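You operate a simulated robot arm through the tools that you are given. There is no shell and no other tool. Be economical: measure what you need, move in short steps, check, and stop when the job is done.

You run a simulated robot arm. Do the job below in one go: nothing can be reset, and whatever is moved stays where it is left.

## Task
Put things in order on the dining table top. At the end: the white tube with the green foot stands where the green bottle stood; the jam jar is on the teal tray; the green bottle stands where the purple glass stood; the purple glass stands where the jam jar stood; whatever was shut is shut again. Leave all else as you found it, and nothing knocked over.

Only the result counts: the job must be done as asked and must still hold three seconds after the hand-in. Knocking over, shifting, dropping, spilling or breaking anything else fails it.

## Robot
A 7-joint arm with a two-finger parallel gripper, fixed in place. Base frame: the origin is at the foot of the arm, x ahead of it, y to its left, z up; the work surface is at about z = 0. Lengths are in m, angles in degrees, forces in N, time in s.
With the tool pointing down near the work surface it reaches from about 0.24 to 0.62 m from the base axis. Its first joint turns from -66.0 to 66.0 degrees. Payload 2.6 kg.
Tool frame: the origin (TCP) lies between the finger pads and is the grasp point; the fingertips stand 0.03 m ahead of it; z points along the fingers, y is the line along which they close. Largest opening 0.094 m; finger width 0.028, thickness 0.01; the body of the gripper, 0.05 by 0.096 m, starts 0.055 m behind the TCP.
Orientation is that of the tool frame in the base frame, as a unit quaternion [w, x, y, z]. With the fingers straight down and closing along the base's y, the tool's x points along the base's -x, its y along +y and its z along -z.

## Interface
- The arm moves only by the tool step_arm. Its argument "series" is a list of rows, each a list of 3 entries, a list of its own where there are three numbers: the shift along the base's x, y, z in units of 40 mm (1.0 is 40 mm), then the turn, a rotation vector about the base's x, y, z in units of 5 degrees (1.0 is 5 degrees), then the finger opening in m, from 0 to 0.094. In form: [[[x, y, z], [rx, ry, rz], gripper], ...]. A call has 1 to 20 rows; each row shifts and turns the commanded pose from where the row before left it. A call with a number of a shift or a turn outside -1 to 1 is refused whole. Rows are played at 5 a second. More than 0.05 m and 8.6 degrees between two rows, or a gripper value outside its range, and nothing of the call is played. Where a pose cannot be reached the arm comes as near as it can. A force on the tool above 40 N (or 10 N above the force at the start of the call, whichever is more), or a blocked arm, ends the call early, and 0.2 s more pass. The fingers move at their own pace (about 0.072 m/s each) and stop on an object; they squeeze with about 23 N. The grip force told is the motor's: it shows also when the fingers shut on nothing. Time passes only in rows, and 0.2 s behind the last, so rows that do not move let the fingers close. It gives the time, the measured TCP pose, the force on the tool (base axes), the opening and the grip force at its end, in the units of the frame above (readings bear some noise).
- Cameras (640 x 400 px; columns grow to the right, rows downward): "scene" is fixed at [0.0164, 0.4157, 0.5774]; the picture's right is [-0.92, -0.39, 0.00], its down [-0.18, 0.42, -0.89] and it looks along [0.35, -0.82, -0.46] (base axes); focal length 309 px, centre (320, 200). "wrist" rides on the gripper at [-0.037, 0, -0.058] in the tool frame; the picture's right is [0.00, -1.00, 0.00], its down [0.97, 0.00, -0.24] and it looks along [0.24, 0.00, 0.97] (tool axes); focal length 218 px, centre (320, 200). There is no depth. A picture from a camera that has moved, and an enlarged one, comes with that camera's place and axes in the base frame and with its lens.
- camera(camera): a new picture of that camera. The clock stands still meanwhile.
- close_up(camera, box): a new picture of the part [left, top, right, bottom] of that camera's present view, enlarged. The clock stands still meanwhile.
- job_done(): hands the job in; it is judged then, once.

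Work in short steps. Places have to be worked out from the pictures, the camera data and where the tool is seen: move nearer, look again, correct. Check each grasp and each placing, and mend what went wrong. You have 120 turns and 84 pictures in all, those below and enlarged ones among them. Open the gripper and draw the arm clear of the work before you hand the job in, unless the task says otherwise; then end with one line.

The tools are called after "Emit:" as a command line: name --argument value ..., lists and objects as JSON in quotes. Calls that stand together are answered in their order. step_arm: Moves the arm, as the interface text tells. Its arguments: {"type":"object","properties":{"series":{"type":"array"}},"required":["series"]} The other tools are called the same way: camera (camera) takes a picture; close_up (camera, box) takes an enlarged picture of a part of a camera's view; job_done () hands the job in.

At the start:

```text
t: 0.0
tcp_pos: [0.3807, -0.1924, 0.2816]
tool_rot: [0.001, 0.0, 1.0, 0.0]
ft_force: [-0.7, 0.3, 0.0]
opening: 0.094
finger_force: 0.1
```

scene: 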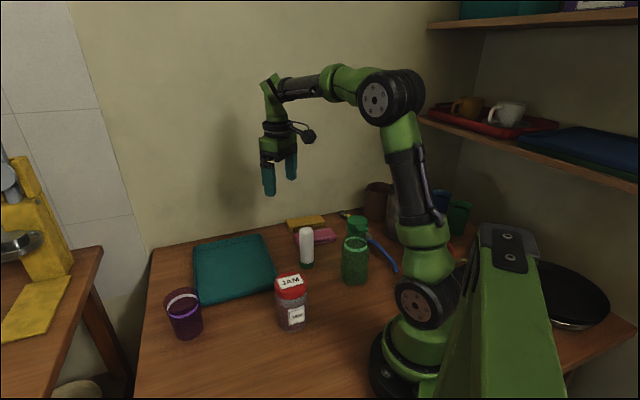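
wrist: 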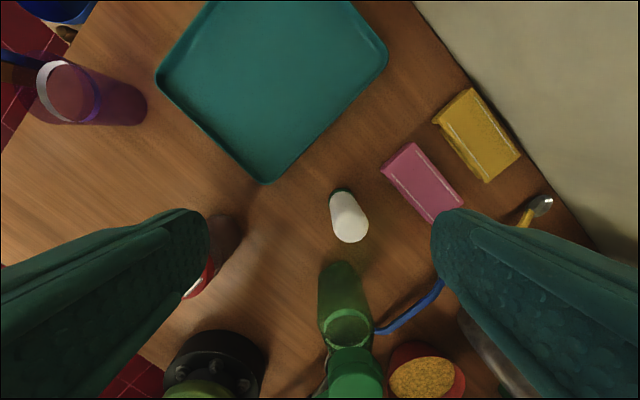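

I have rough floor positions for the objects from the scene picture. I'll enlarge it to check the details.

Emit:
close_up --camera "scene" --box '[260, 180, 480, 340]'

Emit:
close_up --camera "scene" --box '[140, 220, 320, 360]'

Emit:
close_up --camera "wrist" --box '[180, 170, 560, 400]'

```text
2.50 times, centred on (370, 260) of scene
camera zoom: at [0.0164, 0.4157, 0.5774], right [-0.92, -0.39, 0.0], down [-0.18, 0.42, -0.89], along [0.35, -0.82, -0.46], focal length 772 px, centre (195, 50)
```

zoom: 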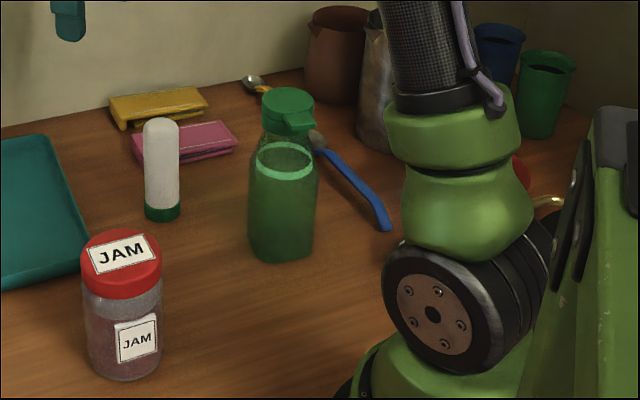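

```text
2.86 times, centred on (230, 290) of scene
camera zoom: at [0.0164, 0.4157, 0.5774], right [-0.92, -0.39, 0.0], down [-0.18, 0.42, -0.89], along [0.35, -0.82, -0.46], focal length 882 px, centre (577, -57)
```

zoom: 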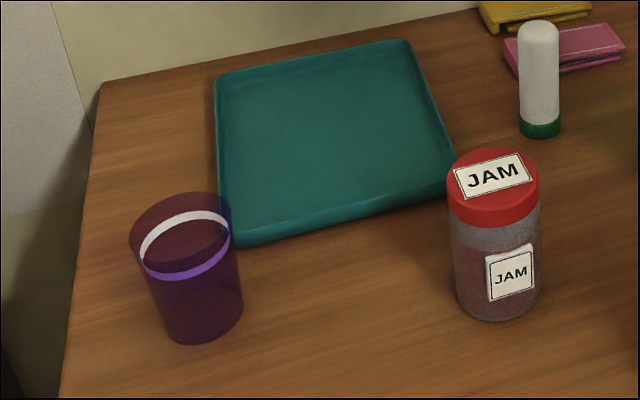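

```text
1.68 times, centred on (370, 285) of wrist
camera zoom: at [0.4187, -0.1922, 0.3404], right [0.0, -1.0, 0.0], down [-0.97, 0.0, 0.24], along [-0.24, 0.0, -0.97], focal length 368 px, centre (236, 57)
```

zoom: 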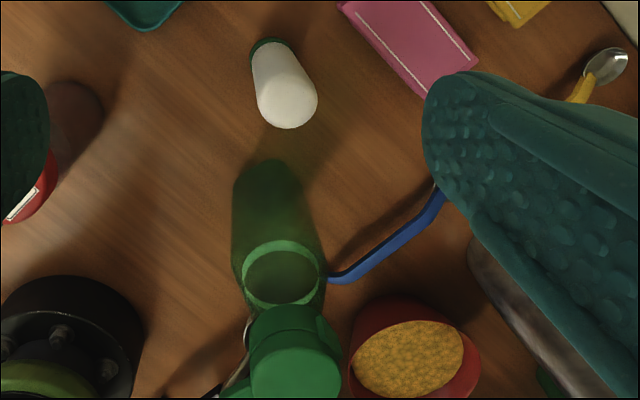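

Estimated positions: jar (0.270, -0.018), about 0.13 tall; glass (0.469, 0.092); bottle (0.186, -0.220); tube (0.330, -0.222); tray centre near (0.527, -0.144). The order will be jar, glass, bottle, tube. I'm moving above the jar to look straight down.

Emit:
step_arm --series '[[[-0.555, 0.87, 0], [0, 0, 0], 0.094], [[-0.555, 0.87, 0], [0, 0, 0], 0.094], [[-0.555, 0.87, 0], [0, 0, 0], 0.094], [[-0.555, 0.87, 0], [0, 0, 0], 0.094], [[-0.555, 0.87, 0], [0, 0, 0], 0.094], [[0, 0, 0], [0, 0, 0], 0.094]]'

Emit:
camera --camera "wrist"

Emit:
camera --camera "scene"

```text
t: 1.4
tcp_pos: [0.2709, -0.019, 0.2816]
tool_rot: [0.0, 0.0, 1.0, 0.0]
ft_force: [-0.3, -0.6, -0.3]
opening: 0.094
finger_force: 0.1
```

```text
78 pictures are left
camera wrist: at [0.3081, -0.0195, 0.341], right [0.0, -1.0, 0.0], down [-0.97, 0.0, 0.24], along [-0.24, 0.0, -0.97], focal length 218 px, centre (320, 200)
```

wrist: 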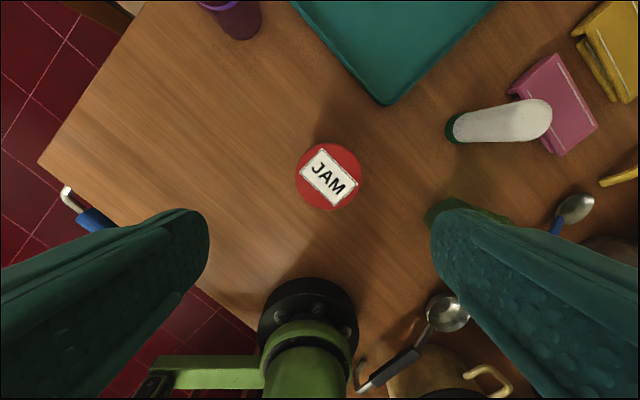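

```text
77 pictures are left
```

scene: 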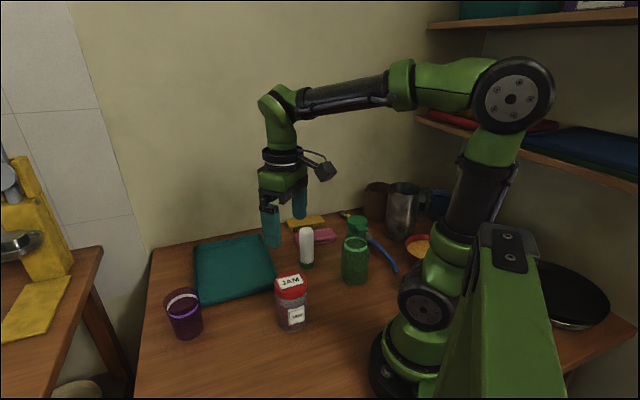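

From the wrist view the jar is at about (0.278, -0.027), and correcting the base ellipse in the scene picture gives the same place. I'll centre on it and lower partway.

Emit:
step_arm --series '[[[0.17, -0.2, -0.7], [0, 0, 0], 0.094], [[0, 0, -0.9], [0, 0, 0], 0.094], [[0, 0, -0.9], [0, 0, 0], 0.094], [[0, 0, 0], [0, 0, 0], 0.094]]'

Emit:
camera --camera "wrist"

```text
t: 2.4
tcp_pos: [0.2763, -0.0273, 0.1819]
tool_rot: [-0.001, 0.0, 1.0, 0.0]
ft_force: [-0.2, -0.3, -0.4]
opening: 0.094
finger_force: 0.0
```

```text
76 pictures are left
camera wrist: at [0.3132, -0.0273, 0.2415], right [0.0, -1.0, 0.0], down [-0.97, 0.0, 0.24], along [-0.24, 0.0, -0.97], focal length 218 px, centre (320, 200)
```

wrist: 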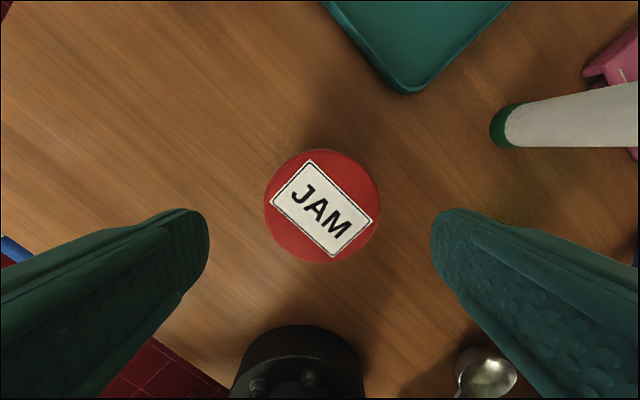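

The lid centres at about (0.279, -0.028) with its top at 0.12, and the fingers straddle it evenly. I'll descend to TCP z 0.075 and close.

Emit:
step_arm --series '[[[0.06, -0.02, -0.7], [0, 0, 0], 0.094], [[0, 0, -0.7], [0, 0, 0], 0.094], [[0, 0, -0.7], [0, 0, 0], 0.094], [[0, 0, -0.57], [0, 0, 0], 0.094], [[0, 0, 0], [0, 0, 0], 0.094], [[0, 0, 0], [0, 0, 0], 0.05], [[0, 0, 0], [0, 0, 0], 0.05], [[0, 0, 0], [0, 0, 0], 0.05]]'

```text
t: 4.2
tcp_pos: [0.2794, -0.026, 0.0736]
tool_rot: [0.0, 0.0, 1.0, 0.0]
ft_force: [-0.6, -0.6, -0.8]
opening: 0.073
finger_force: 23.5
```

The fingers stopped at 0.073 with 23 N, so the jar is held. I'll lift it and carry it over the tray.

Emit:
step_arm --series '[[[0, 0, 0.6], [0, 0, 0], 0.05], [[0, 0, 0.9], [0, 0, 0], 0.05], [[0, 0, 0.9], [0, 0, 0], 0.05], [[0.4, -0.18, 0], [0, 0, 0], 0.05], [[0.8, -0.36, 0], [0, 0, 0], 0.05], [[0.8, -0.36, 0], [0, 0, 0], 0.05], [[0.8, -0.36, 0], [0, 0, 0], 0.05], [[0.8, -0.36, 0], [0, 0, 0], 0.05], [[0.8, -0.36, 0], [0, 0, 0], 0.05], [[0.8, -0.36, 0], [0, 0, 0], 0.05], [[0.5, -0.22, 0], [0, 0, 0], 0.05], [[0, 0, 0], [0, 0, 0], 0.05]]'

Emit:
camera --camera "scene"

Emit:
camera --camera "wrist"

```text
t: 6.8
tcp_pos: [0.5066, -0.129, 0.1699]
tool_rot: [0.0, 0.0, 1.0, 0.0]
ft_force: [0.0, -0.4, -3.9]
opening: 0.0729
finger_force: 22.8
```

```text
75 pictures are left
```

scene: 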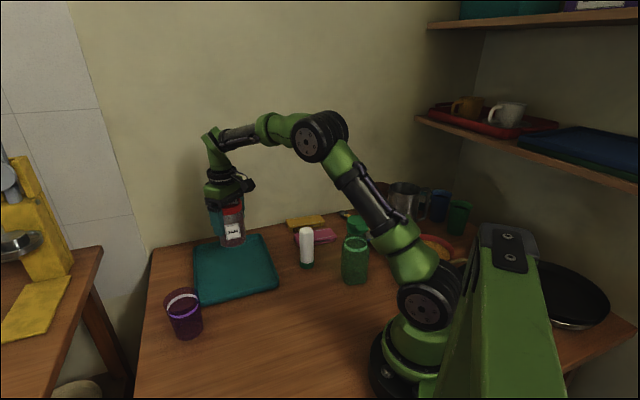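

```text
74 pictures are left
camera wrist: at [0.5443, -0.1285, 0.2288], right [0.0, -1.0, 0.0], down [-0.97, 0.0, 0.24], along [-0.24, 0.0, -0.97], focal length 218 px, centre (320, 200)
```

wrist: 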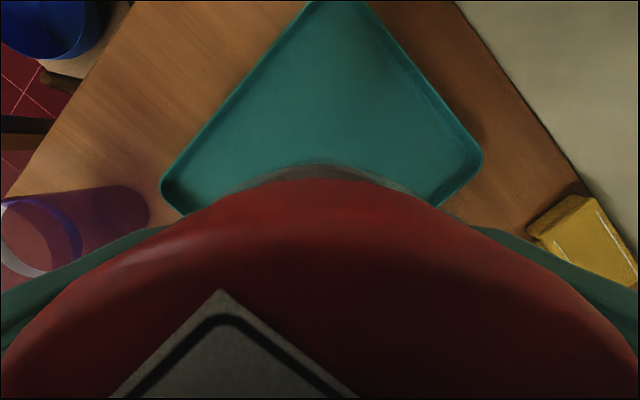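

The tray's corners put its centre near (0.52, -0.135), and the jar hangs at (0.507, -0.129), well inside. I'll lower it slowly.

Emit:
step_arm --series '[[[0, 0, -0.8], [0, 0, 0], 0.05], [[0, 0, -0.8], [0, 0, 0], 0.05], [[0, 0, -0.4], [0, 0, 0], 0.05], [[0, 0, -0.1], [0, 0, 0], 0.05], [[0, 0, 0], [0, 0, 0], 0.05]]'

Emit:
close_up --camera "scene" --box '[150, 180, 310, 320]'

```text
t: 8.0
tcp_pos: [0.506, -0.1291, 0.0854]
tool_rot: [0.001, 0.0, 1.0, 0.0]
ft_force: [-0.1, -0.7, -2.5]
opening: 0.0729
finger_force: 23.0
```

```text
2.86 times, centred on (230, 250) of scene
camera zoom: at [0.0164, 0.4157, 0.5774], right [-0.92, -0.39, 0.0], down [-0.18, 0.42, -0.89], along [0.35, -0.82, -0.46], focal length 882 px, centre (577, 57)
```

zoom: 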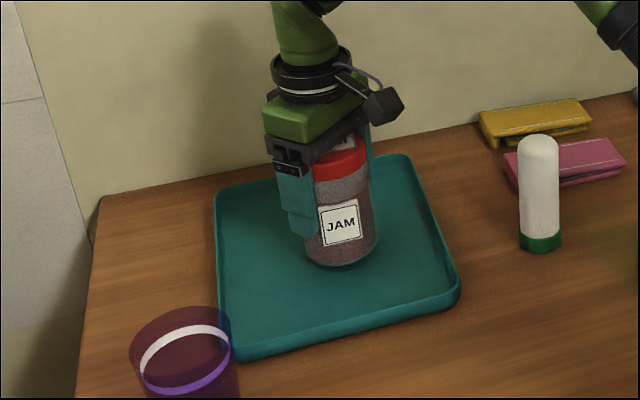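

The jar is just above the tray floor. I'll lower in 2 mm steps until contact.

Emit:
step_arm --series '[[[0, 0, -0.05], [0, 0, 0], 0.05], [[0, 0, -0.05], [0, 0, 0], 0.05], [[0, 0, 0], [0, 0, 0], 0.05]]'

```text
t: 8.8
tcp_pos: [0.5081, -0.13, 0.0804]
tool_rot: [0.0, 0.0, 1.0, 0.0]
ft_force: [-0.5, 0.6, -4.1]
opening: 0.0728
finger_force: 22.8
```

Emit:
step_arm --series '[[[0, 0, -0.05], [0, 0, 0], 0.05], [[0, 0, 0], [0, 0, 0], 0.05]]'

```text
t: 9.4
tcp_pos: [0.5071, -0.1292, 0.0786]
tool_rot: [0.0, 0.0, 1.0, 0.001]
ft_force: [0.5, 0.0, -4.4]
opening: 0.0729
finger_force: 22.8
```

Still about -4 N, which is only the jar's weight, so there is no contact yet. I'll keep lowering slowly.

Emit:
step_arm --series '[[[0, 0, -0.04], [0, 0, 0], 0.05], [[0, 0, 0], [0, 0, 0], 0.05]]'

```text
t: 10.0
tcp_pos: [0.5075, -0.1297, 0.0772]
tool_rot: [0.0, -0.001, 1.0, 0.0]
ft_force: [-0.3, -0.6, -3.5]
opening: 0.0724
finger_force: 22.8
```

Emit:
step_arm --series '[[[0, 0, -0.04], [0, 0, 0], 0.05], [[0, 0, 0], [0, 0, 0], 0.05]]'

```text
t: 10.6
tcp_pos: [0.5069, -0.1301, 0.0769]
tool_rot: [0.0, -0.001, 1.0, 0.0]
ft_force: [0.0, 0.7, -1.7]
opening: 0.0728
finger_force: 22.9
```

The weight reading is dropping, so the jar is touching the tray. One more millimetre, then I'll open, rise straight up and look.

Emit:
step_arm --series '[[[0, 0, -0.03], [0, 0, 0], 0.05], [[0, 0, 0], [0, 0, 0], 0.05], [[0, 0, 0], [0, 0, 0], 0.094], [[0, 0, 0], [0, 0, 0], 0.094], [[0, 0, 0.4], [0, 0, 0], 0.094], [[0, 0, 0.9], [0, 0, 0], 0.094], [[0, 0, 0.9], [0, 0, 0], 0.094], [[0, 0, 0.9], [0, 0, 0], 0.094], [[0, 0, 0.7], [0, 0, 0], 0.094], [[0, 0, 0], [0, 0, 0], 0.094]]'

Emit:
camera --camera "scene"

```text
t: 12.8
tcp_pos: [0.5087, -0.1284, 0.2267]
tool_rot: [-0.001, 0.0, 1.0, 0.0]
ft_force: [0.1, 0.1, -0.6]
opening: 0.0938
finger_force: 0.1
```

```text
72 pictures are left
```

scene: 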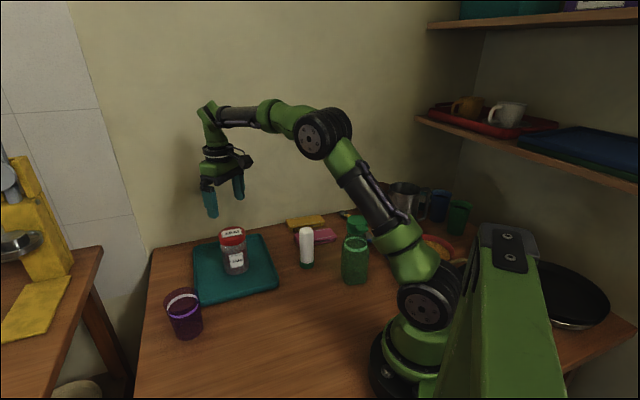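

The jar stands upright on the tray. Next is the purple glass; I'll move above it and look.

Emit:
step_arm --series '[[[-0.12, 0.9, 0], [0, 0, 0], 0.094], [[-0.12, 0.9, 0], [0, 0, 0], 0.094], [[-0.12, 0.9, 0], [0, 0, 0], 0.094], [[-0.12, 0.9, 0], [0, 0, 0], 0.094], [[-0.12, 0.9, 0], [0, 0, 0], 0.094], [[-0.12, 0.9, 0], [0, 0, 0], 0.094], [[0, 0, 0], [0, 0, 0], 0.094]]'

Emit:
camera --camera "wrist"

```text
t: 14.4
tcp_pos: [0.4801, 0.0898, 0.2292]
tool_rot: [0.0, 0.0, 1.0, 0.0]
ft_force: [-0.2, 1.0, 0.0]
opening: 0.094
finger_force: 0.1
```

```text
71 pictures are left
camera wrist: at [0.5169, 0.0895, 0.2878], right [0.0, -1.0, 0.0], down [-0.97, 0.0, 0.24], along [-0.24, 0.0, -0.97], focal length 218 px, centre (320, 200)
```

wrist: 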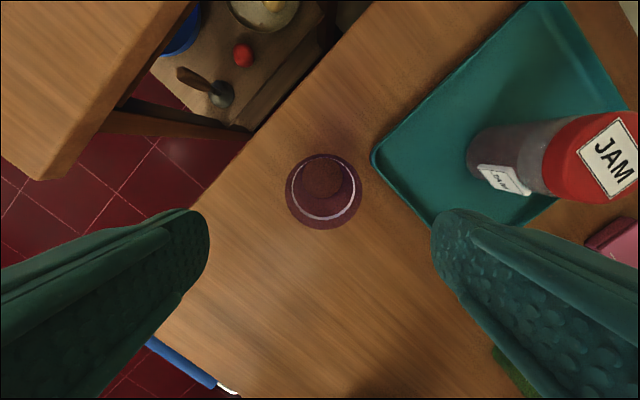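

The base and rim both give a centre of about (0.477, 0.0865) with the rim 0.07 wide, and the fingers clear it on both sides. I'll descend to z 0.062 and close.

Emit:
step_arm --series '[[[-0.03, 0, -0.8], [0, 0, 0], 0.094], [[0, 0, -0.8], [0, 0, 0], 0.094], [[0, 0, -0.8], [0, 0, 0], 0.094], [[0, 0, -0.7], [0, 0, 0], 0.094], [[0, 0, -0.6], [0, 0, 0], 0.094], [[0, 0, -0.46], [0, 0, 0], 0.094], [[0, 0, 0], [0, 0, 0], 0.094], [[0, 0, 0], [0, 0, 0], 0.05], [[0, 0, 0], [0, 0, 0], 0.05], [[0, 0, 0], [0, 0, 0], 0.05]]'

Emit:
close_up --camera "scene" --box '[120, 210, 280, 350]'

```text
t: 16.6
tcp_pos: [0.4776, 0.085, 0.0619]
tool_rot: [0.0, 0.0, 1.0, 0.0]
ft_force: [-0.3, 0.5, -1.4]
opening: 0.0706
finger_force: 22.9
```

```text
2.86 times, centred on (200, 280) of scene
camera zoom: at [0.0164, 0.4157, 0.5774], right [-0.92, -0.39, 0.0], down [-0.18, 0.42, -0.89], along [0.35, -0.82, -0.46], focal length 882 px, centre (663, -29)
```

zoom: 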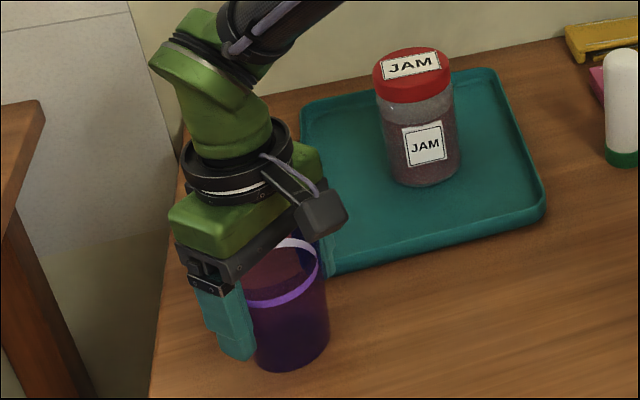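

The glass is held at 0.0706. I'll lift it gently and carry it level to the jar's old place at (0.279, -0.0275).

Emit:
step_arm --series '[[[0, 0, 0.3], [0, 0, 0], 0.05], [[0, 0, 0.6], [0, 0, 0], 0.05], [[0, 0, 0.6], [0, 0, 0], 0.05], [[0, 0, 0.25], [0, 0, 0], 0.05], [[-0.4, -0.23, 0], [0, 0, 0], 0.05], [[-0.7, -0.403, 0], [0, 0, 0], 0.05], [[-0.7, -0.403, 0], [0, 0, 0], 0.05], [[-0.7, -0.403, 0], [0, 0, 0], 0.05], [[-0.7, -0.403, 0], [0, 0, 0], 0.05], [[-0.7, -0.403, 0], [0, 0, 0], 0.05], [[-0.7, -0.403, 0], [0, 0, 0], 0.05], [[-0.3475, -0.2, 0], [0, 0, 0], 0.05], [[0, 0, 0], [0, 0, 0], 0.05], [[0, 0, -0.6], [0, 0, 0], 0.05], [[0, 0, -0.6], [0, 0, 0], 0.05], [[0, 0, -0.3], [0, 0, 0], 0.05], [[0, 0, 0], [0, 0, 0], 0.05]]'

Emit:
close_up --camera "scene" --box '[200, 220, 380, 360]'

```text
t: 20.2
tcp_pos: [0.2807, -0.0271, 0.0719]
tool_rot: [0.001, 0.0, 1.0, 0.0]
ft_force: [0.1, -0.2, -1.3]
opening: 0.0708
finger_force: 22.6
```

```text
2.86 times, centred on (290, 290) of scene
camera zoom: at [0.0164, 0.4157, 0.5774], right [-0.92, -0.39, 0.0], down [-0.18, 0.42, -0.89], along [0.35, -0.82, -0.46], focal length 882 px, centre (406, -57)
```

zoom: 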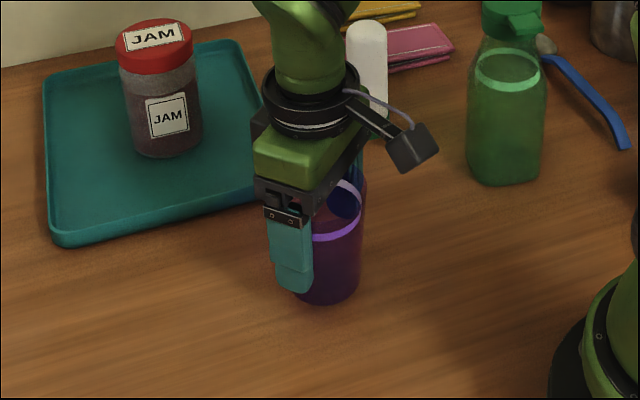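

The glass is about 10 mm above the table at the jar's spot. I'll lower it to the grasp height in small steps.

Emit:
step_arm --series '[[[0, 0, -0.1], [0, 0, 0], 0.05], [[0, 0, -0.08], [0, 0, 0], 0.05], [[0, 0, -0.05], [0, 0, 0], 0.05], [[0, 0, 0], [0, 0, 0], 0.05]]'

```text
t: 21.2
tcp_pos: [0.2804, -0.0269, 0.0635]
tool_rot: [0.0, 0.0, 1.0, 0.0]
ft_force: [-0.4, -0.3, -1.4]
opening: 0.0711
finger_force: 23.3
```

Emit:
step_arm --series '[[[0, 0, -0.04], [0, 0, 0], 0.05], [[0, 0, 0], [0, 0, 0], 0.05]]'

```text
t: 21.8
tcp_pos: [0.2793, -0.0274, 0.0621]
tool_rot: [0.0, 0.0, 1.0, -0.001]
ft_force: [-0.2, -0.1, -1.6]
opening: 0.0707
finger_force: 22.7
```

One more millimetre brings it to the table; then I'll release and rise.

Emit:
step_arm --series '[[[0, 0, -0.03], [0, 0, 0], 0.05], [[0, 0, 0], [0, 0, 0], 0.05], [[0, 0, 0], [0, 0, 0], 0.094], [[0, 0, 0], [0, 0, 0], 0.094], [[0, 0, 0.3], [0, 0, 0], 0.094], [[0, 0, 0.8], [0, 0, 0], 0.094], [[0, 0, 0.8], [0, 0, 0], 0.094], [[0, 0, 0.8], [0, 0, 0], 0.094], [[0, 0, 0.9], [0, 0, 0], 0.094], [[0, 0, 0.9], [0, 0, 0], 0.094], [[0, 0, 0.6], [0, 0, 0], 0.094], [[0, 0, 0], [0, 0, 0], 0.094]]'

Emit:
camera --camera "scene"

Emit:
camera --camera "wrist"

```text
t: 24.4
tcp_pos: [0.2799, -0.0273, 0.263]
tool_rot: [0.0, -0.001, 1.0, 0.001]
ft_force: [-0.4, 0.1, -0.2]
opening: 0.0939
finger_force: 0.1
```

```text
68 pictures are left
```

scene: 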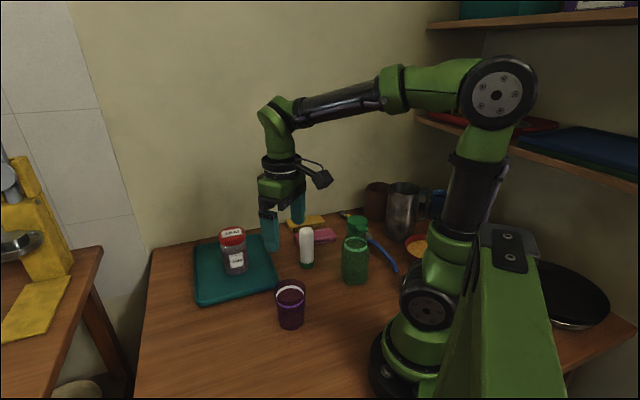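

```text
67 pictures are left
camera wrist: at [0.317, -0.0286, 0.3222], right [0.0, -1.0, 0.0], down [-0.97, 0.0, 0.24], along [-0.24, 0.0, -0.97], focal length 218 px, centre (320, 200)
```

wrist: 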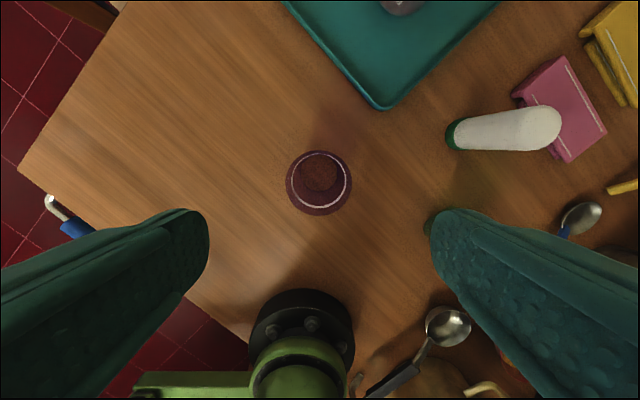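

The glass stands at (0.278, -0.027), as wanted. Next I'll go up and over the green bottle for a look from above.

Emit:
step_arm --series '[[[0, 0, 0.9], [0, 0, 0], 0.094], [[-0.3, -0.8, 0.2], [0, 0, 0], 0.094], [[-0.3, -0.8, 0], [0, 0, 0], 0.094], [[-0.3, -0.8, 0], [0, 0, 0], 0.094], [[-0.3, -0.8, 0], [0, 0, 0], 0.094], [[-0.3, -0.8, 0], [0, 0, 0], 0.094], [[0, 0, 0], [0, 0, 0], 0.094]]'

Emit:
camera --camera "wrist"

Emit:
camera --camera "scene"

```text
t: 26.0
tcp_pos: [0.2191, -0.1908, 0.3094]
tool_rot: [0.0, -0.001, 1.0, 0.0]
ft_force: [-0.8, -0.1, -0.4]
opening: 0.0943
finger_force: 0.1
```

```text
66 pictures are left
camera wrist: at [0.2563, -0.1902, 0.3685], right [0.0, -1.0, 0.0], down [-0.97, 0.0, 0.24], along [-0.24, 0.0, -0.97], focal length 218 px, centre (320, 200)
```

wrist: 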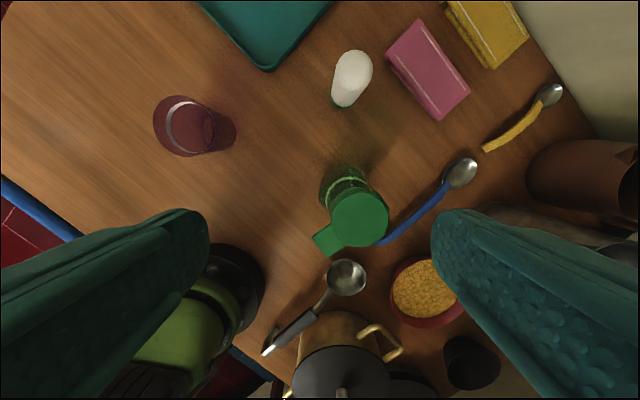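

```text
65 pictures are left
```

scene: 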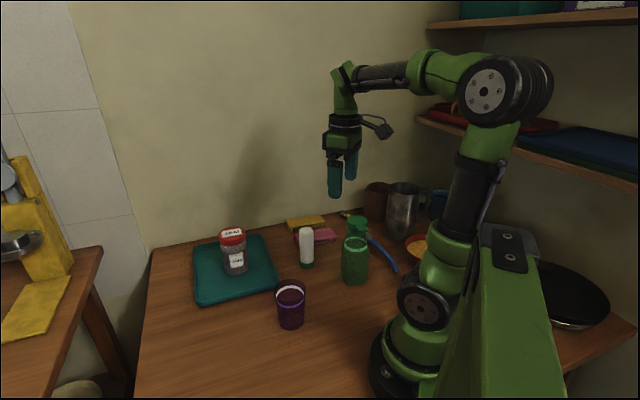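

The cap's spout points towards (-0.55, +0.84), so the fingers must close across it. I'll enlarge both views to see the bottle's neck and cap.

Emit:
close_up --camera "wrist" --box '[270, 140, 450, 270]'

Emit:
close_up --camera "scene" --box '[310, 200, 410, 295]'

```text
3.08 times, centred on (360, 205) of wrist
camera zoom: at [0.2563, -0.1902, 0.3685], right [0.0, -1.0, 0.0], down [-0.97, 0.0, 0.24], along [-0.24, 0.0, -0.97], focal length 672 px, centre (197, 185)
```

zoom: 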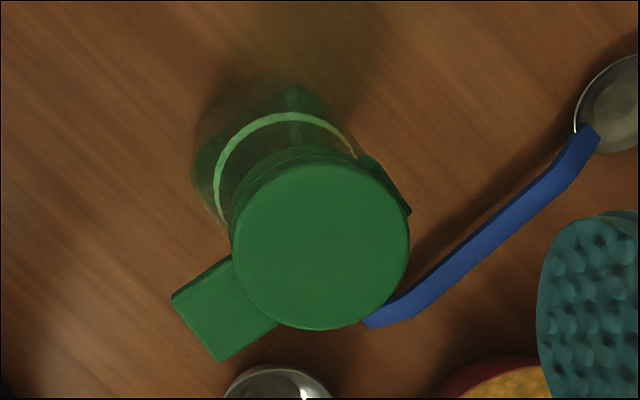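

```text
4.21 times, centred on (360, 248) of scene
camera zoom: at [0.0164, 0.4157, 0.5774], right [-0.92, -0.39, 0.0], down [-0.18, 0.42, -0.89], along [0.35, -0.82, -0.46], focal length 1300 px, centre (152, 0)
```

zoom: 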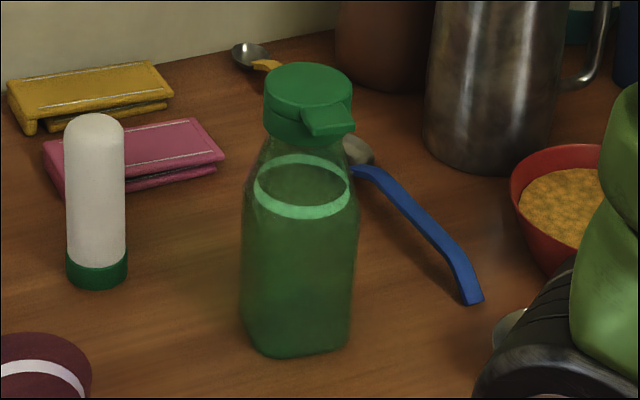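

The cap is a hinged flip-top with its tab on one side, so I must not lift by it. The body wall ends at about z = 0.10, too low for a straight-down grasp, so I'll grip the body with a tilted tool. The tube would crowd that approach, so I'll first park it on free table near (0.30, 0.15).

Emit:
step_arm --series '[[[0.9, -0.3, 0], [0, 0, 0], 0.08], [[0.9, -0.3, 0], [0, 0, 0], 0.08], [[0.9, -0.3, -0.2], [0, 0, 0], 0.08], [[0.175, -0.06, -0.9], [0, 0, 0], 0.08], [[0, 0, -0.9], [0, 0, 0], 0.08], [[0, 0, 0], [0, 0, 0], 0.08]]'

Emit:
camera --camera "wrist"

```text
t: 27.4
tcp_pos: [0.335, -0.2271, 0.2283]
tool_rot: [0.001, 0.0, 1.0, 0.0]
ft_force: [-0.2, -0.9, 0.6]
opening: 0.0799
finger_force: 0.1
```

```text
62 pictures are left
camera wrist: at [0.3722, -0.2272, 0.2864], right [0.0, -1.0, 0.0], down [-0.97, 0.0, 0.24], along [-0.24, 0.0, -0.97], focal length 218 px, centre (320, 200)
```

wrist: 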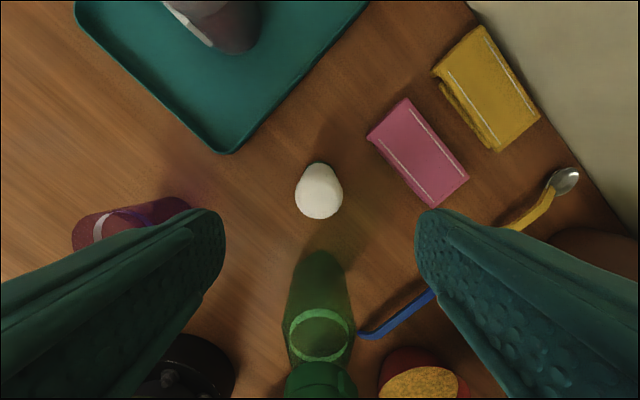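

The tube sits right under the tool at (0.334, -0.227). I'll descend and grip it.

Emit:
step_arm --series '[[[0, 0, -0.9], [0, 0, 0], 0.08], [[0, 0, -0.9], [0, 0, 0], 0.08], [[0, 0, -0.8], [0, 0, 0], 0.08], [[0, 0, -0.7], [0, 0, 0], 0.08], [[0, 0, -0.5], [0, 0, 0], 0.08], [[0, 0, 0], [0, 0, 0], 0.08], [[0, 0, 0], [0, 0, 0], 0.02], [[0, 0, 0], [0, 0, 0], 0.02], [[0, 0, 0], [0, 0, 0], 0.02], [[0, 0, 0], [0, 0, 0], 0.02]]'

Emit:
close_up --camera "scene" --box '[220, 170, 400, 300]'

```text
t: 29.6
tcp_pos: [0.3338, -0.226, 0.0726]
tool_rot: [0.0, 0.001, 1.0, 0.0]
ft_force: [-0.5, 0.3, -0.5]
opening: 0.0384
finger_force: 23.5
```

```text
3.08 times, centred on (310, 235) of scene
camera zoom: at [0.0164, 0.4157, 0.5774], right [-0.92, -0.39, 0.0], down [-0.18, 0.42, -0.89], along [0.35, -0.82, -0.46], focal length 950 px, centre (351, 92)
```

zoom: 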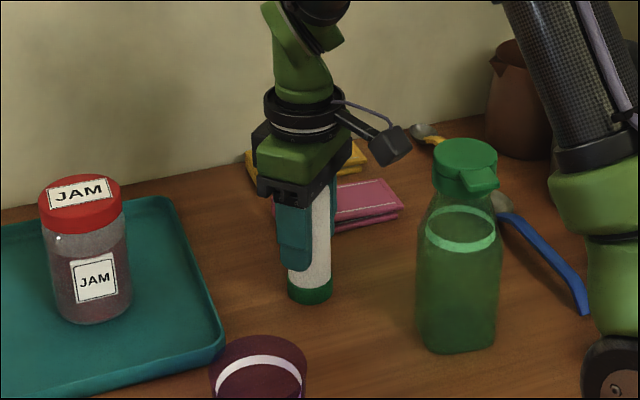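

The tube is held at 0.038. I'll lift it well above the glass and carry it to the parking spot.

Emit:
step_arm --series '[[[0, 0, 0.5], [0, 0, 0], 0.02], [[0, 0, 0.9], [0, 0, 0], 0.02], [[0, 0, 0.9], [0, 0, 0], 0.02], [[0, 0, 0.9], [0, 0, 0], 0.02], [[0, 0, 0.6], [0, 0, 0], 0.02], [[0, 0.5, 0], [0, 0, 0], 0.02], [[-0.1, 0.9, 0], [0, 0, 0], 0.02], [[-0.1, 0.9, 0], [0, 0, 0], 0.02], [[-0.1, 0.9, 0], [0, 0, 0], 0.02], [[-0.1, 0.9, 0], [0, 0, 0], 0.02], [[-0.1, 0.9, 0], [0, 0, 0], 0.02], [[-0.1, 0.9, 0], [0, 0, 0], 0.02], [[-0.1, 0.9, 0], [0, 0, 0], 0.02], [[-0.1, 0.9, 0], [0, 0, 0], 0.02], [[-0.05, 0.9, 0], [0, 0, 0], 0.02], [[0, 0.8, 0], [0, 0, 0], 0.02], [[0, 0, 0], [0, 0, 0], 0.02]]'

Emit:
camera --camera "scene"

Emit:
camera --camera "wrist"

```text
t: 33.2
tcp_pos: [0.3003, 0.1496, 0.2262]
tool_rot: [0.0, 0.0, 1.0, 0.0]
ft_force: [0.7, -0.3, -1.7]
opening: 0.0384
finger_force: 23.3
```

```text
60 pictures are left
```

scene: 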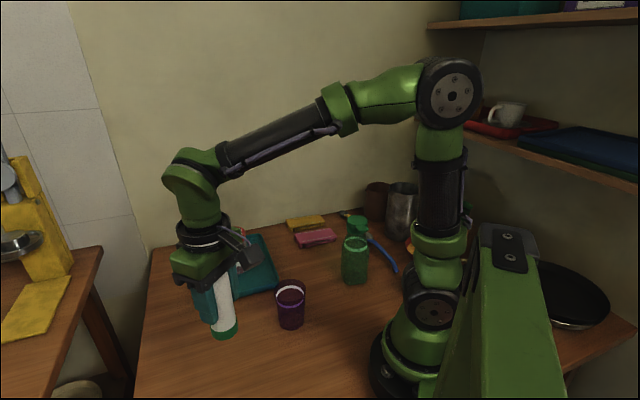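

```text
59 pictures are left
camera wrist: at [0.338, 0.1504, 0.2857], right [0.0, -1.0, 0.0], down [-0.97, 0.0, 0.24], along [-0.24, 0.0, -0.97], focal length 218 px, centre (320, 200)
```

wrist: 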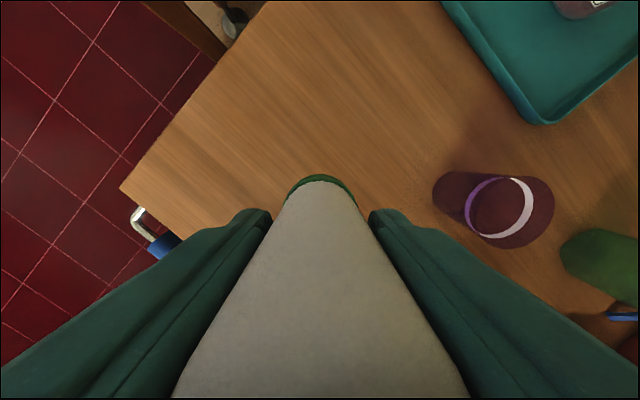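

Table is clear underneath. I'll lower the tube to just above contact, then ease it down.

Emit:
step_arm --series '[[[0, 0, -0.8], [0, 0, 0], 0.02], [[0, 0, -0.8], [0, 0, 0], 0.02], [[0, 0, -0.8], [0, 0, 0], 0.02], [[0, 0, -0.8], [0, 0, 0], 0.02], [[0, 0, -0.4], [0, 0, 0], 0.02], [[0, 0, -0.1], [0, 0, 0], 0.02], [[0, 0, -0.05], [0, 0, 0], 0.02], [[0, 0, 0], [0, 0, 0], 0.02]]'

```text
t: 35.0
tcp_pos: [0.3006, 0.1504, 0.0781]
tool_rot: [0.0, 0.0, 1.0, 0.0]
ft_force: [0.0, -0.7, -1.4]
opening: 0.0381
finger_force: 23.6
```

Emit:
step_arm --series '[[[0, 0, -0.05], [0, 0, 0], 0.02], [[0, 0, 0], [0, 0, 0], 0.02]]'

```text
t: 35.6
tcp_pos: [0.2997, 0.1513, 0.0757]
tool_rot: [-0.001, 0.0, 1.0, 0.0]
ft_force: [0.5, 0.3, -0.9]
opening: 0.0383
finger_force: 23.0
```

Within about a millimetre of the table. I'll go down one more, release and rise.

Emit:
step_arm --series '[[[0, 0, -0.03], [0, 0, 0], 0.02], [[0, 0, 0], [0, 0, 0], 0.02], [[0, 0, 0], [0, 0, 0], 0.08], [[0, 0, 0], [0, 0, 0], 0.08], [[0, 0, 0.4], [0, 0, 0], 0.08], [[0, 0, 0.9], [0, 0, 0], 0.08], [[0, 0, 0.9], [0, 0, 0], 0.08], [[0, 0, 0.9], [0, 0, 0], 0.08], [[0, 0, 0.9], [0, 0, 0], 0.08], [[0, 0, 0.9], [0, 0, 0], 0.08], [[0, 0, 0.9], [0, 0, 0], 0.08], [[0, 0, 0], [0, 0, 0], 0.08]]'

Emit:
camera --camera "scene"

```text
t: 38.2
tcp_pos: [0.3014, 0.1504, 0.3071]
tool_rot: [0.0, 0.0, 1.0, 0.0]
ft_force: [-0.1, 0.4, -0.2]
opening: 0.0798
finger_force: 0.0
```

```text
58 pictures are left
```

scene: 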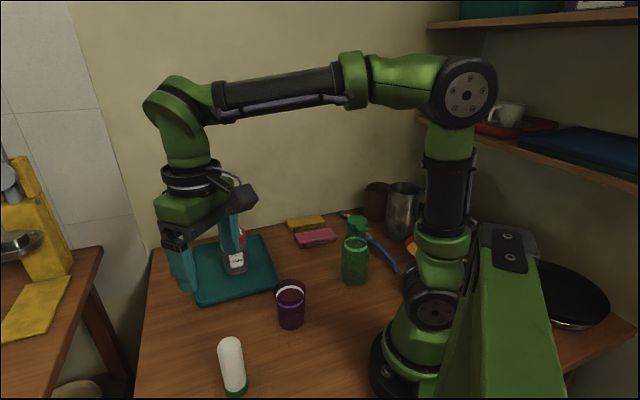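

The tube is parked upright. Now I'll move to a staging point beside and above the bottle with a 33° yaw, then tilt 30° to test reach.

Emit:
step_arm --series '[[[-0.034, -0.98, 0], [0, 0, 0.825], 0.094], [[-0.034, -0.98, 0], [0, 0, 0.825], 0.094], [[-0.034, -0.98, 0], [0, 0, 0.825], 0.094], [[-0.034, -0.98, 0], [0, 0, 0.825], 0.094], [[-0.034, -0.98, 0], [0, 0, 0.825], 0.094], [[-0.034, -0.98, 0], [0, 0, 0.825], 0.094], [[-0.034, -0.98, 0], [0, 0, 0.825], 0.094], [[-0.034, -0.98, 0], [0, 0, 0.825], 0.094], [[0, 0, 0], [-0.545, 0.839, 0], 0.094], [[0, 0, 0], [-0.545, 0.839, 0], 0.094], [[0, 0, 0], [-0.545, 0.839, 0], 0.094], [[0, 0, 0], [-0.545, 0.839, 0], 0.094], [[0, 0, 0], [-0.545, 0.839, 0], 0.094], [[0, 0, 0], [-0.545, 0.839, 0], 0.094], [[0, 0, 0], [0, 0, 0], 0.094]]'

Emit:
camera --camera "scene"

Emit:
camera --camera "wrist"

```text
t: 41.4
tcp_pos: [0.2894, -0.1633, 0.3063]
tool_rot: [-0.249, -0.275, 0.926, -0.075]
ft_force: [0.4, 0.2, 0.0]
opening: 0.0943
finger_force: 0.1
```

```text
57 pictures are left
```

scene: 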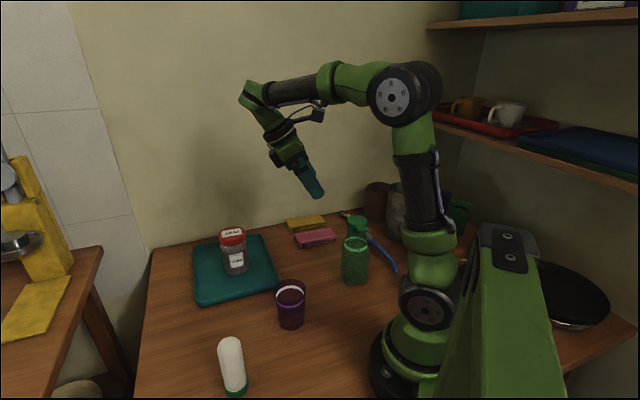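

```text
56 pictures are left
camera wrist: at [0.3409, -0.1298, 0.3388], right [0.55, -0.84, 0.0], down [-0.6, -0.39, 0.69], along [-0.58, -0.38, -0.72], focal length 218 px, centre (320, 200)
```

wrist: 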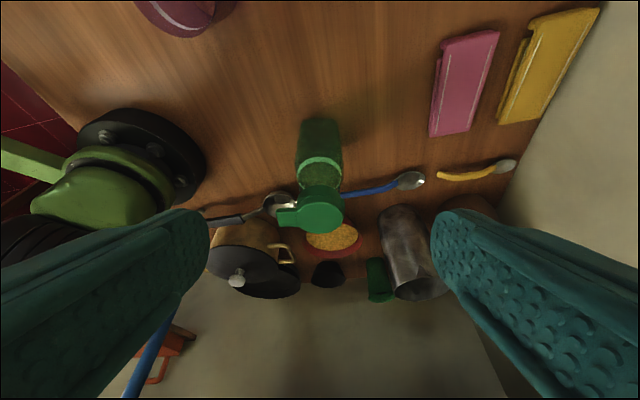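

The 30° tilt is fine, and the tab now lies square to the fingers. I'll tilt on to 65°.

Emit:
step_arm --series '[[[0, 0, 0], [-0.545, 0.839, 0], 0.094], [[0, 0, 0], [-0.545, 0.839, 0], 0.094], [[0, 0, 0], [-0.545, 0.839, 0], 0.094], [[0, 0, 0], [-0.545, 0.839, 0], 0.094], [[0, 0, 0], [-0.545, 0.839, 0], 0.094], [[0, 0, 0], [-0.545, 0.839, 0], 0.094], [[0, 0, 0], [-0.545, 0.839, 0], 0.094], [[0, 0, 0], [0, 0, 0], 0.094]]'

Emit:
camera --camera "scene"

Emit:
camera --camera "wrist"

```text
t: 43.2
tcp_pos: [0.2896, -0.1628, 0.307]
tool_rot: [-0.516, -0.24, 0.807, -0.154]
ft_force: [0.6, -0.5, -0.1]
opening: 0.094
finger_force: 0.1
```

```text
55 pictures are left
```

scene: 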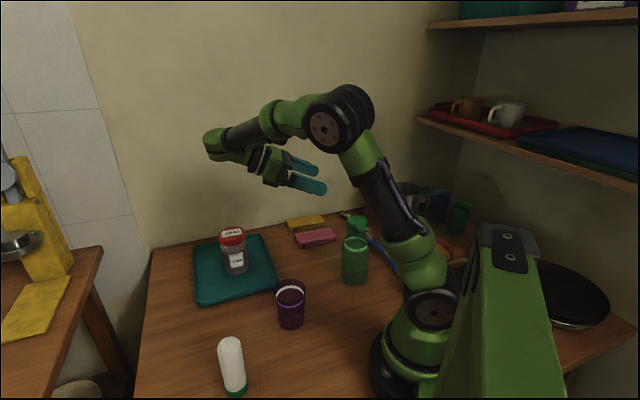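

```text
54 pictures are left
camera wrist: at [0.3465, -0.126, 0.2985], right [0.55, -0.84, 0.0], down [-0.16, -0.1, 0.98], along [-0.82, -0.54, -0.19], focal length 218 px, centre (320, 200)
```

wrist: 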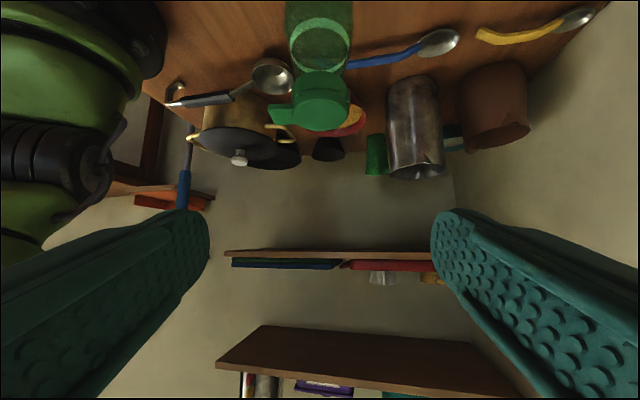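

It reaches, and the bottle is centred laterally between the fingers with its axis at (0.191, -0.229). I'll lower straight down to approach height.

Emit:
step_arm --series '[[[0, 0, -0.9], [0, 0, 0], 0.094], [[0, 0, -0.9], [0, 0, 0], 0.094], [[0, 0, -0.9], [0, 0, 0], 0.094], [[0, 0, -0.9], [0, 0, 0], 0.094], [[0, 0, -0.8], [0, 0, 0], 0.094], [[0, 0, 0], [0, 0, 0], 0.094]]'

Emit:
camera --camera "scene"

Emit:
camera --camera "wrist"

```text
t: 44.6
tcp_pos: [0.2903, -0.1633, 0.131]
tool_rot: [-0.516, -0.24, 0.808, -0.153]
ft_force: [0.2, -1.0, 0.2]
opening: 0.094
finger_force: 0.0
```

```text
53 pictures are left
```

scene: 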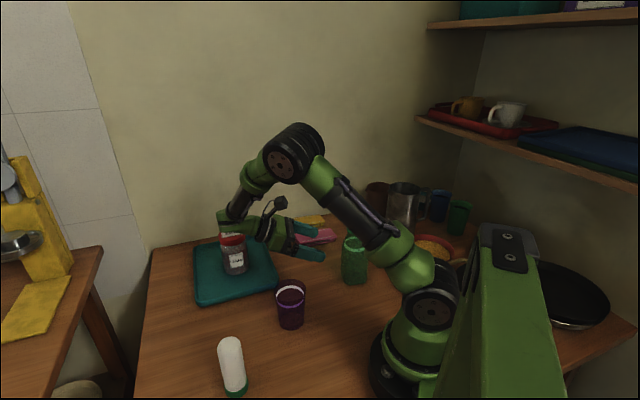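

```text
52 pictures are left
camera wrist: at [0.3484, -0.1258, 0.1223], right [0.54, -0.84, 0.0], down [-0.16, -0.1, 0.98], along [-0.82, -0.54, -0.19], focal length 218 px, centre (320, 200)
```

wrist: 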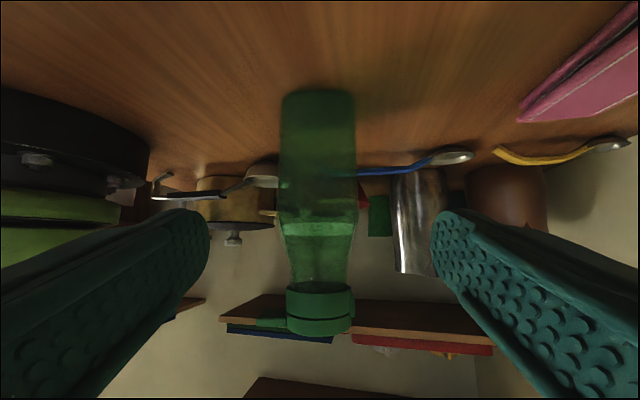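

Clear side view: the body is about 0.064 wide, centred, with straight walls up to about 0.105. I'll advance along the tool axis in two parts, starting with 60%.

Emit:
step_arm --series '[[[-0.49, -0.318, -0.272], [0, 0, 0], 0.094], [[-0.49, -0.318, -0.272], [0, 0, 0], 0.094], [[-0.49, -0.318, -0.272], [0, 0, 0], 0.094], [[0, 0, 0], [0, 0, 0], 0.094]]'

Emit:
camera --camera "wrist"

Emit:
close_up --camera "scene" --box '[200, 170, 420, 330]'

```text
t: 45.6
tcp_pos: [0.2313, -0.2, 0.0982]
tool_rot: [-0.516, -0.239, 0.808, -0.153]
ft_force: [-0.1, 0.8, 0.4]
opening: 0.0941
finger_force: 0.1
```

```text
51 pictures are left
camera wrist: at [0.2892, -0.1641, 0.0902], right [0.55, -0.84, 0.0], down [-0.16, -0.1, 0.98], along [-0.82, -0.54, -0.19], focal length 218 px, centre (320, 200)
```

wrist: 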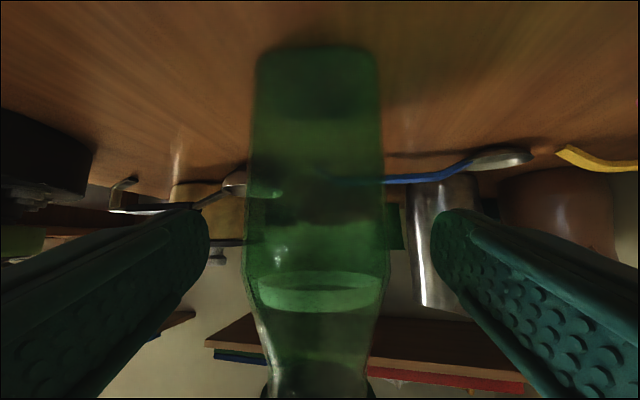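

```text
2.50 times, centred on (310, 250) of scene
camera zoom: at [0.0164, 0.4157, 0.5774], right [-0.92, -0.39, 0.0], down [-0.18, 0.42, -0.89], along [0.35, -0.82, -0.46], focal length 772 px, centre (345, 75)
```

zoom: 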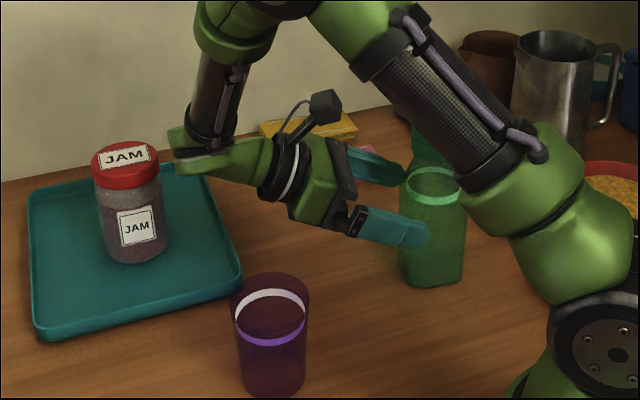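

The bottle body is centred between the fingers and everything around it is clear. I'll advance the rest of the way and close.

Emit:
step_arm --series '[[[-0.49, -0.318, -0.272], [0, 0, 0], 0.094], [[-0.5, -0.325, -0.272], [0, 0, 0], 0.094], [[0, 0, 0], [0, 0, 0], 0.094]]'

Emit:
camera --camera "wrist"

Emit:
close_up --camera "scene" --box '[240, 190, 420, 310]'

```text
t: 46.4
tcp_pos: [0.1908, -0.228, 0.0756]
tool_rot: [-0.516, -0.239, 0.808, -0.153]
ft_force: [-0.3, -0.2, -0.9]
opening: 0.094
finger_force: 0.0
```

```text
49 pictures are left
camera wrist: at [0.2484, -0.1914, 0.0679], right [0.54, -0.84, 0.0], down [-0.16, -0.1, 0.98], along [-0.82, -0.53, -0.19], focal length 218 px, centre (320, 200)
```

wrist: 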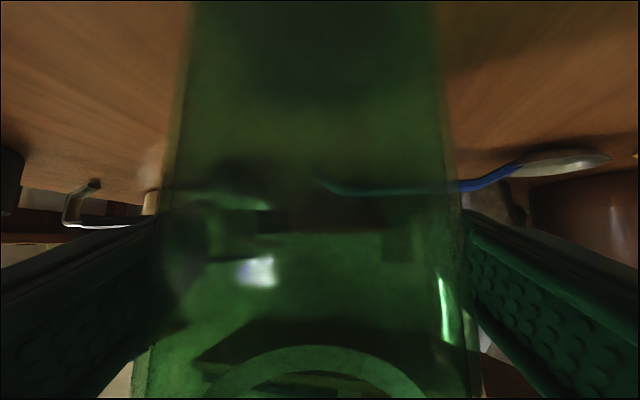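

```text
3.33 times, centred on (330, 250) of scene
camera zoom: at [0.0164, 0.4157, 0.5774], right [-0.92, -0.39, 0.0], down [-0.18, 0.42, -0.89], along [0.35, -0.82, -0.46], focal length 1029 px, centre (287, 33)
```

zoom: 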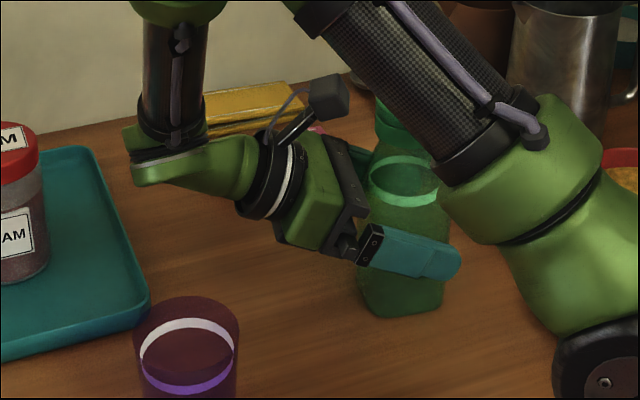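

The bottle is between the fingers with no contact forces. Closing now.

Emit:
step_arm --series '[[[0, 0, 0], [0, 0, 0], 0.05], [[0, 0, 0], [0, 0, 0], 0.05], [[0, 0, 0], [0, 0, 0], 0.05], [[0, 0, 0], [0, 0, 0], 0.05]]'

```text
t: 47.4
tcp_pos: [0.1904, -0.2277, 0.0755]
tool_rot: [-0.516, -0.239, 0.808, -0.153]
ft_force: [-0.4, 0.6, 0.3]
opening: 0.0706
finger_force: 22.8
```

Gripped at 0.0706. I'll lift 6 cm and check.

Emit:
step_arm --series '[[[0, 0, 0.3], [0, 0, 0], 0.05], [[0, 0, 0.6], [0, 0, 0], 0.05], [[0, 0, 0.6], [0, 0, 0], 0.05], [[0, 0, 0], [0, 0, 0], 0.05]]'

Emit:
close_up --camera "scene" --box '[200, 150, 420, 310]'

```text
t: 48.4
tcp_pos: [0.1907, -0.2279, 0.1374]
tool_rot: [-0.516, -0.24, 0.808, -0.153]
ft_force: [-0.7, 0.4, -1.7]
opening: 0.0704
finger_force: 23.2
```

```text
2.50 times, centred on (310, 230) of scene
camera zoom: at [0.0164, 0.4157, 0.5774], right [-0.92, -0.39, 0.0], down [-0.18, 0.42, -0.89], along [0.35, -0.82, -0.46], focal length 772 px, centre (345, 125)
```

zoom: 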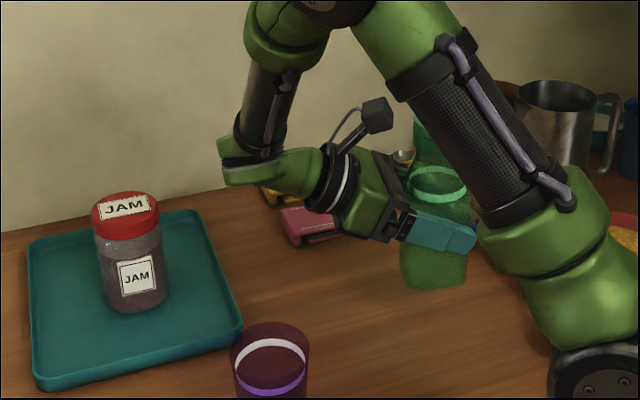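

The bottle hangs upright with its lid shut. I'll raise it to clear everything, then carry it to the glass's old place while yawing +60° so the hand comes in from the +y side.

Emit:
step_arm --series '[[[0, 0, 0.8], [0, 0, 0], 0.05], [[0, 0, 0.8], [0, 0, 0], 0.05], [[0, 0, 0.8], [0, 0, 0], 0.05], [[0.5125, 0.5616, 0], [0, 0, 0.857], 0.05], [[0.5125, 0.5616, 0], [0, 0, 0.857], 0.05], [[0.5125, 0.5616, 0], [0, 0, 0.857], 0.05], [[0.5125, 0.5616, 0], [0, 0, 0.857], 0.05], [[0.5125, 0.5616, 0], [0, 0, 0.857], 0.05], [[0.5125, 0.5616, 0], [0, 0, 0.857], 0.05], [[0.5125, 0.5616, 0], [0, 0, 0.857], 0.05], [[0, 0, 0], [0, 0, 0], 0.05]]'

Emit:
camera --camera "scene"

```text
t: 50.8
tcp_pos: [0.3394, -0.068, 0.2329]
tool_rot: [-0.459, -0.44, 0.719, -0.281]
ft_force: [0.0, -0.1, -1.5]
opening: 0.0699
finger_force: 22.9
```

```text
46 pictures are left
```

scene: 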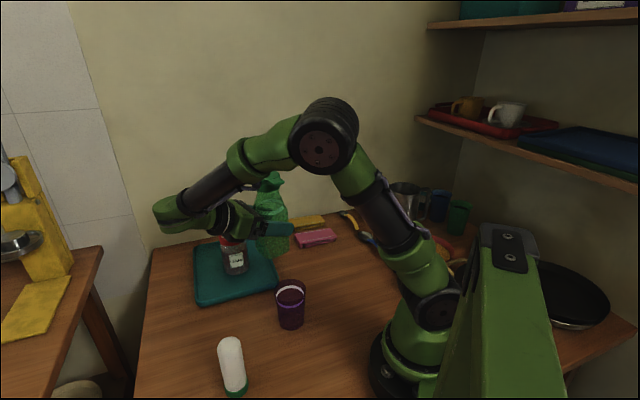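

Halfway and steady. Continuing.

Emit:
step_arm --series '[[[0.5125, 0.5616, 0], [0, 0, 0.857], 0.05], [[0.5125, 0.5616, 0], [0, 0, 0.857], 0.05], [[0.5125, 0.5616, 0], [0, 0, 0.857], 0.05], [[0.5125, 0.5616, 0], [0, 0, 0.857], 0.05], [[0.5125, 0.5616, 0], [0, 0, 0.857], 0.05], [[0.5125, 0.5616, 0], [0, 0, 0.857], 0.05], [[0.5, 0.5616, 0], [0, 0, 0.857], 0.05], [[0, 0, 0], [0, 0, 0], 0.05]]'

Emit:
camera --camera "scene"

```text
t: 52.6
tcp_pos: [0.4798, 0.0916, 0.2306]
tool_rot: [0.37, 0.612, -0.58, 0.39]
ft_force: [-0.3, 0.2, -1.3]
opening: 0.07
finger_force: 23.2
```

```text
45 pictures are left
```

scene: 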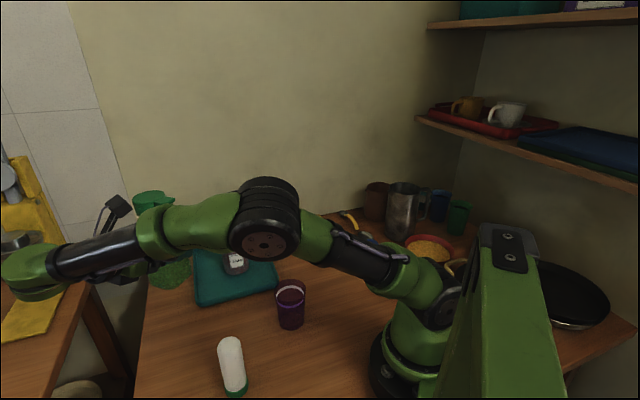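

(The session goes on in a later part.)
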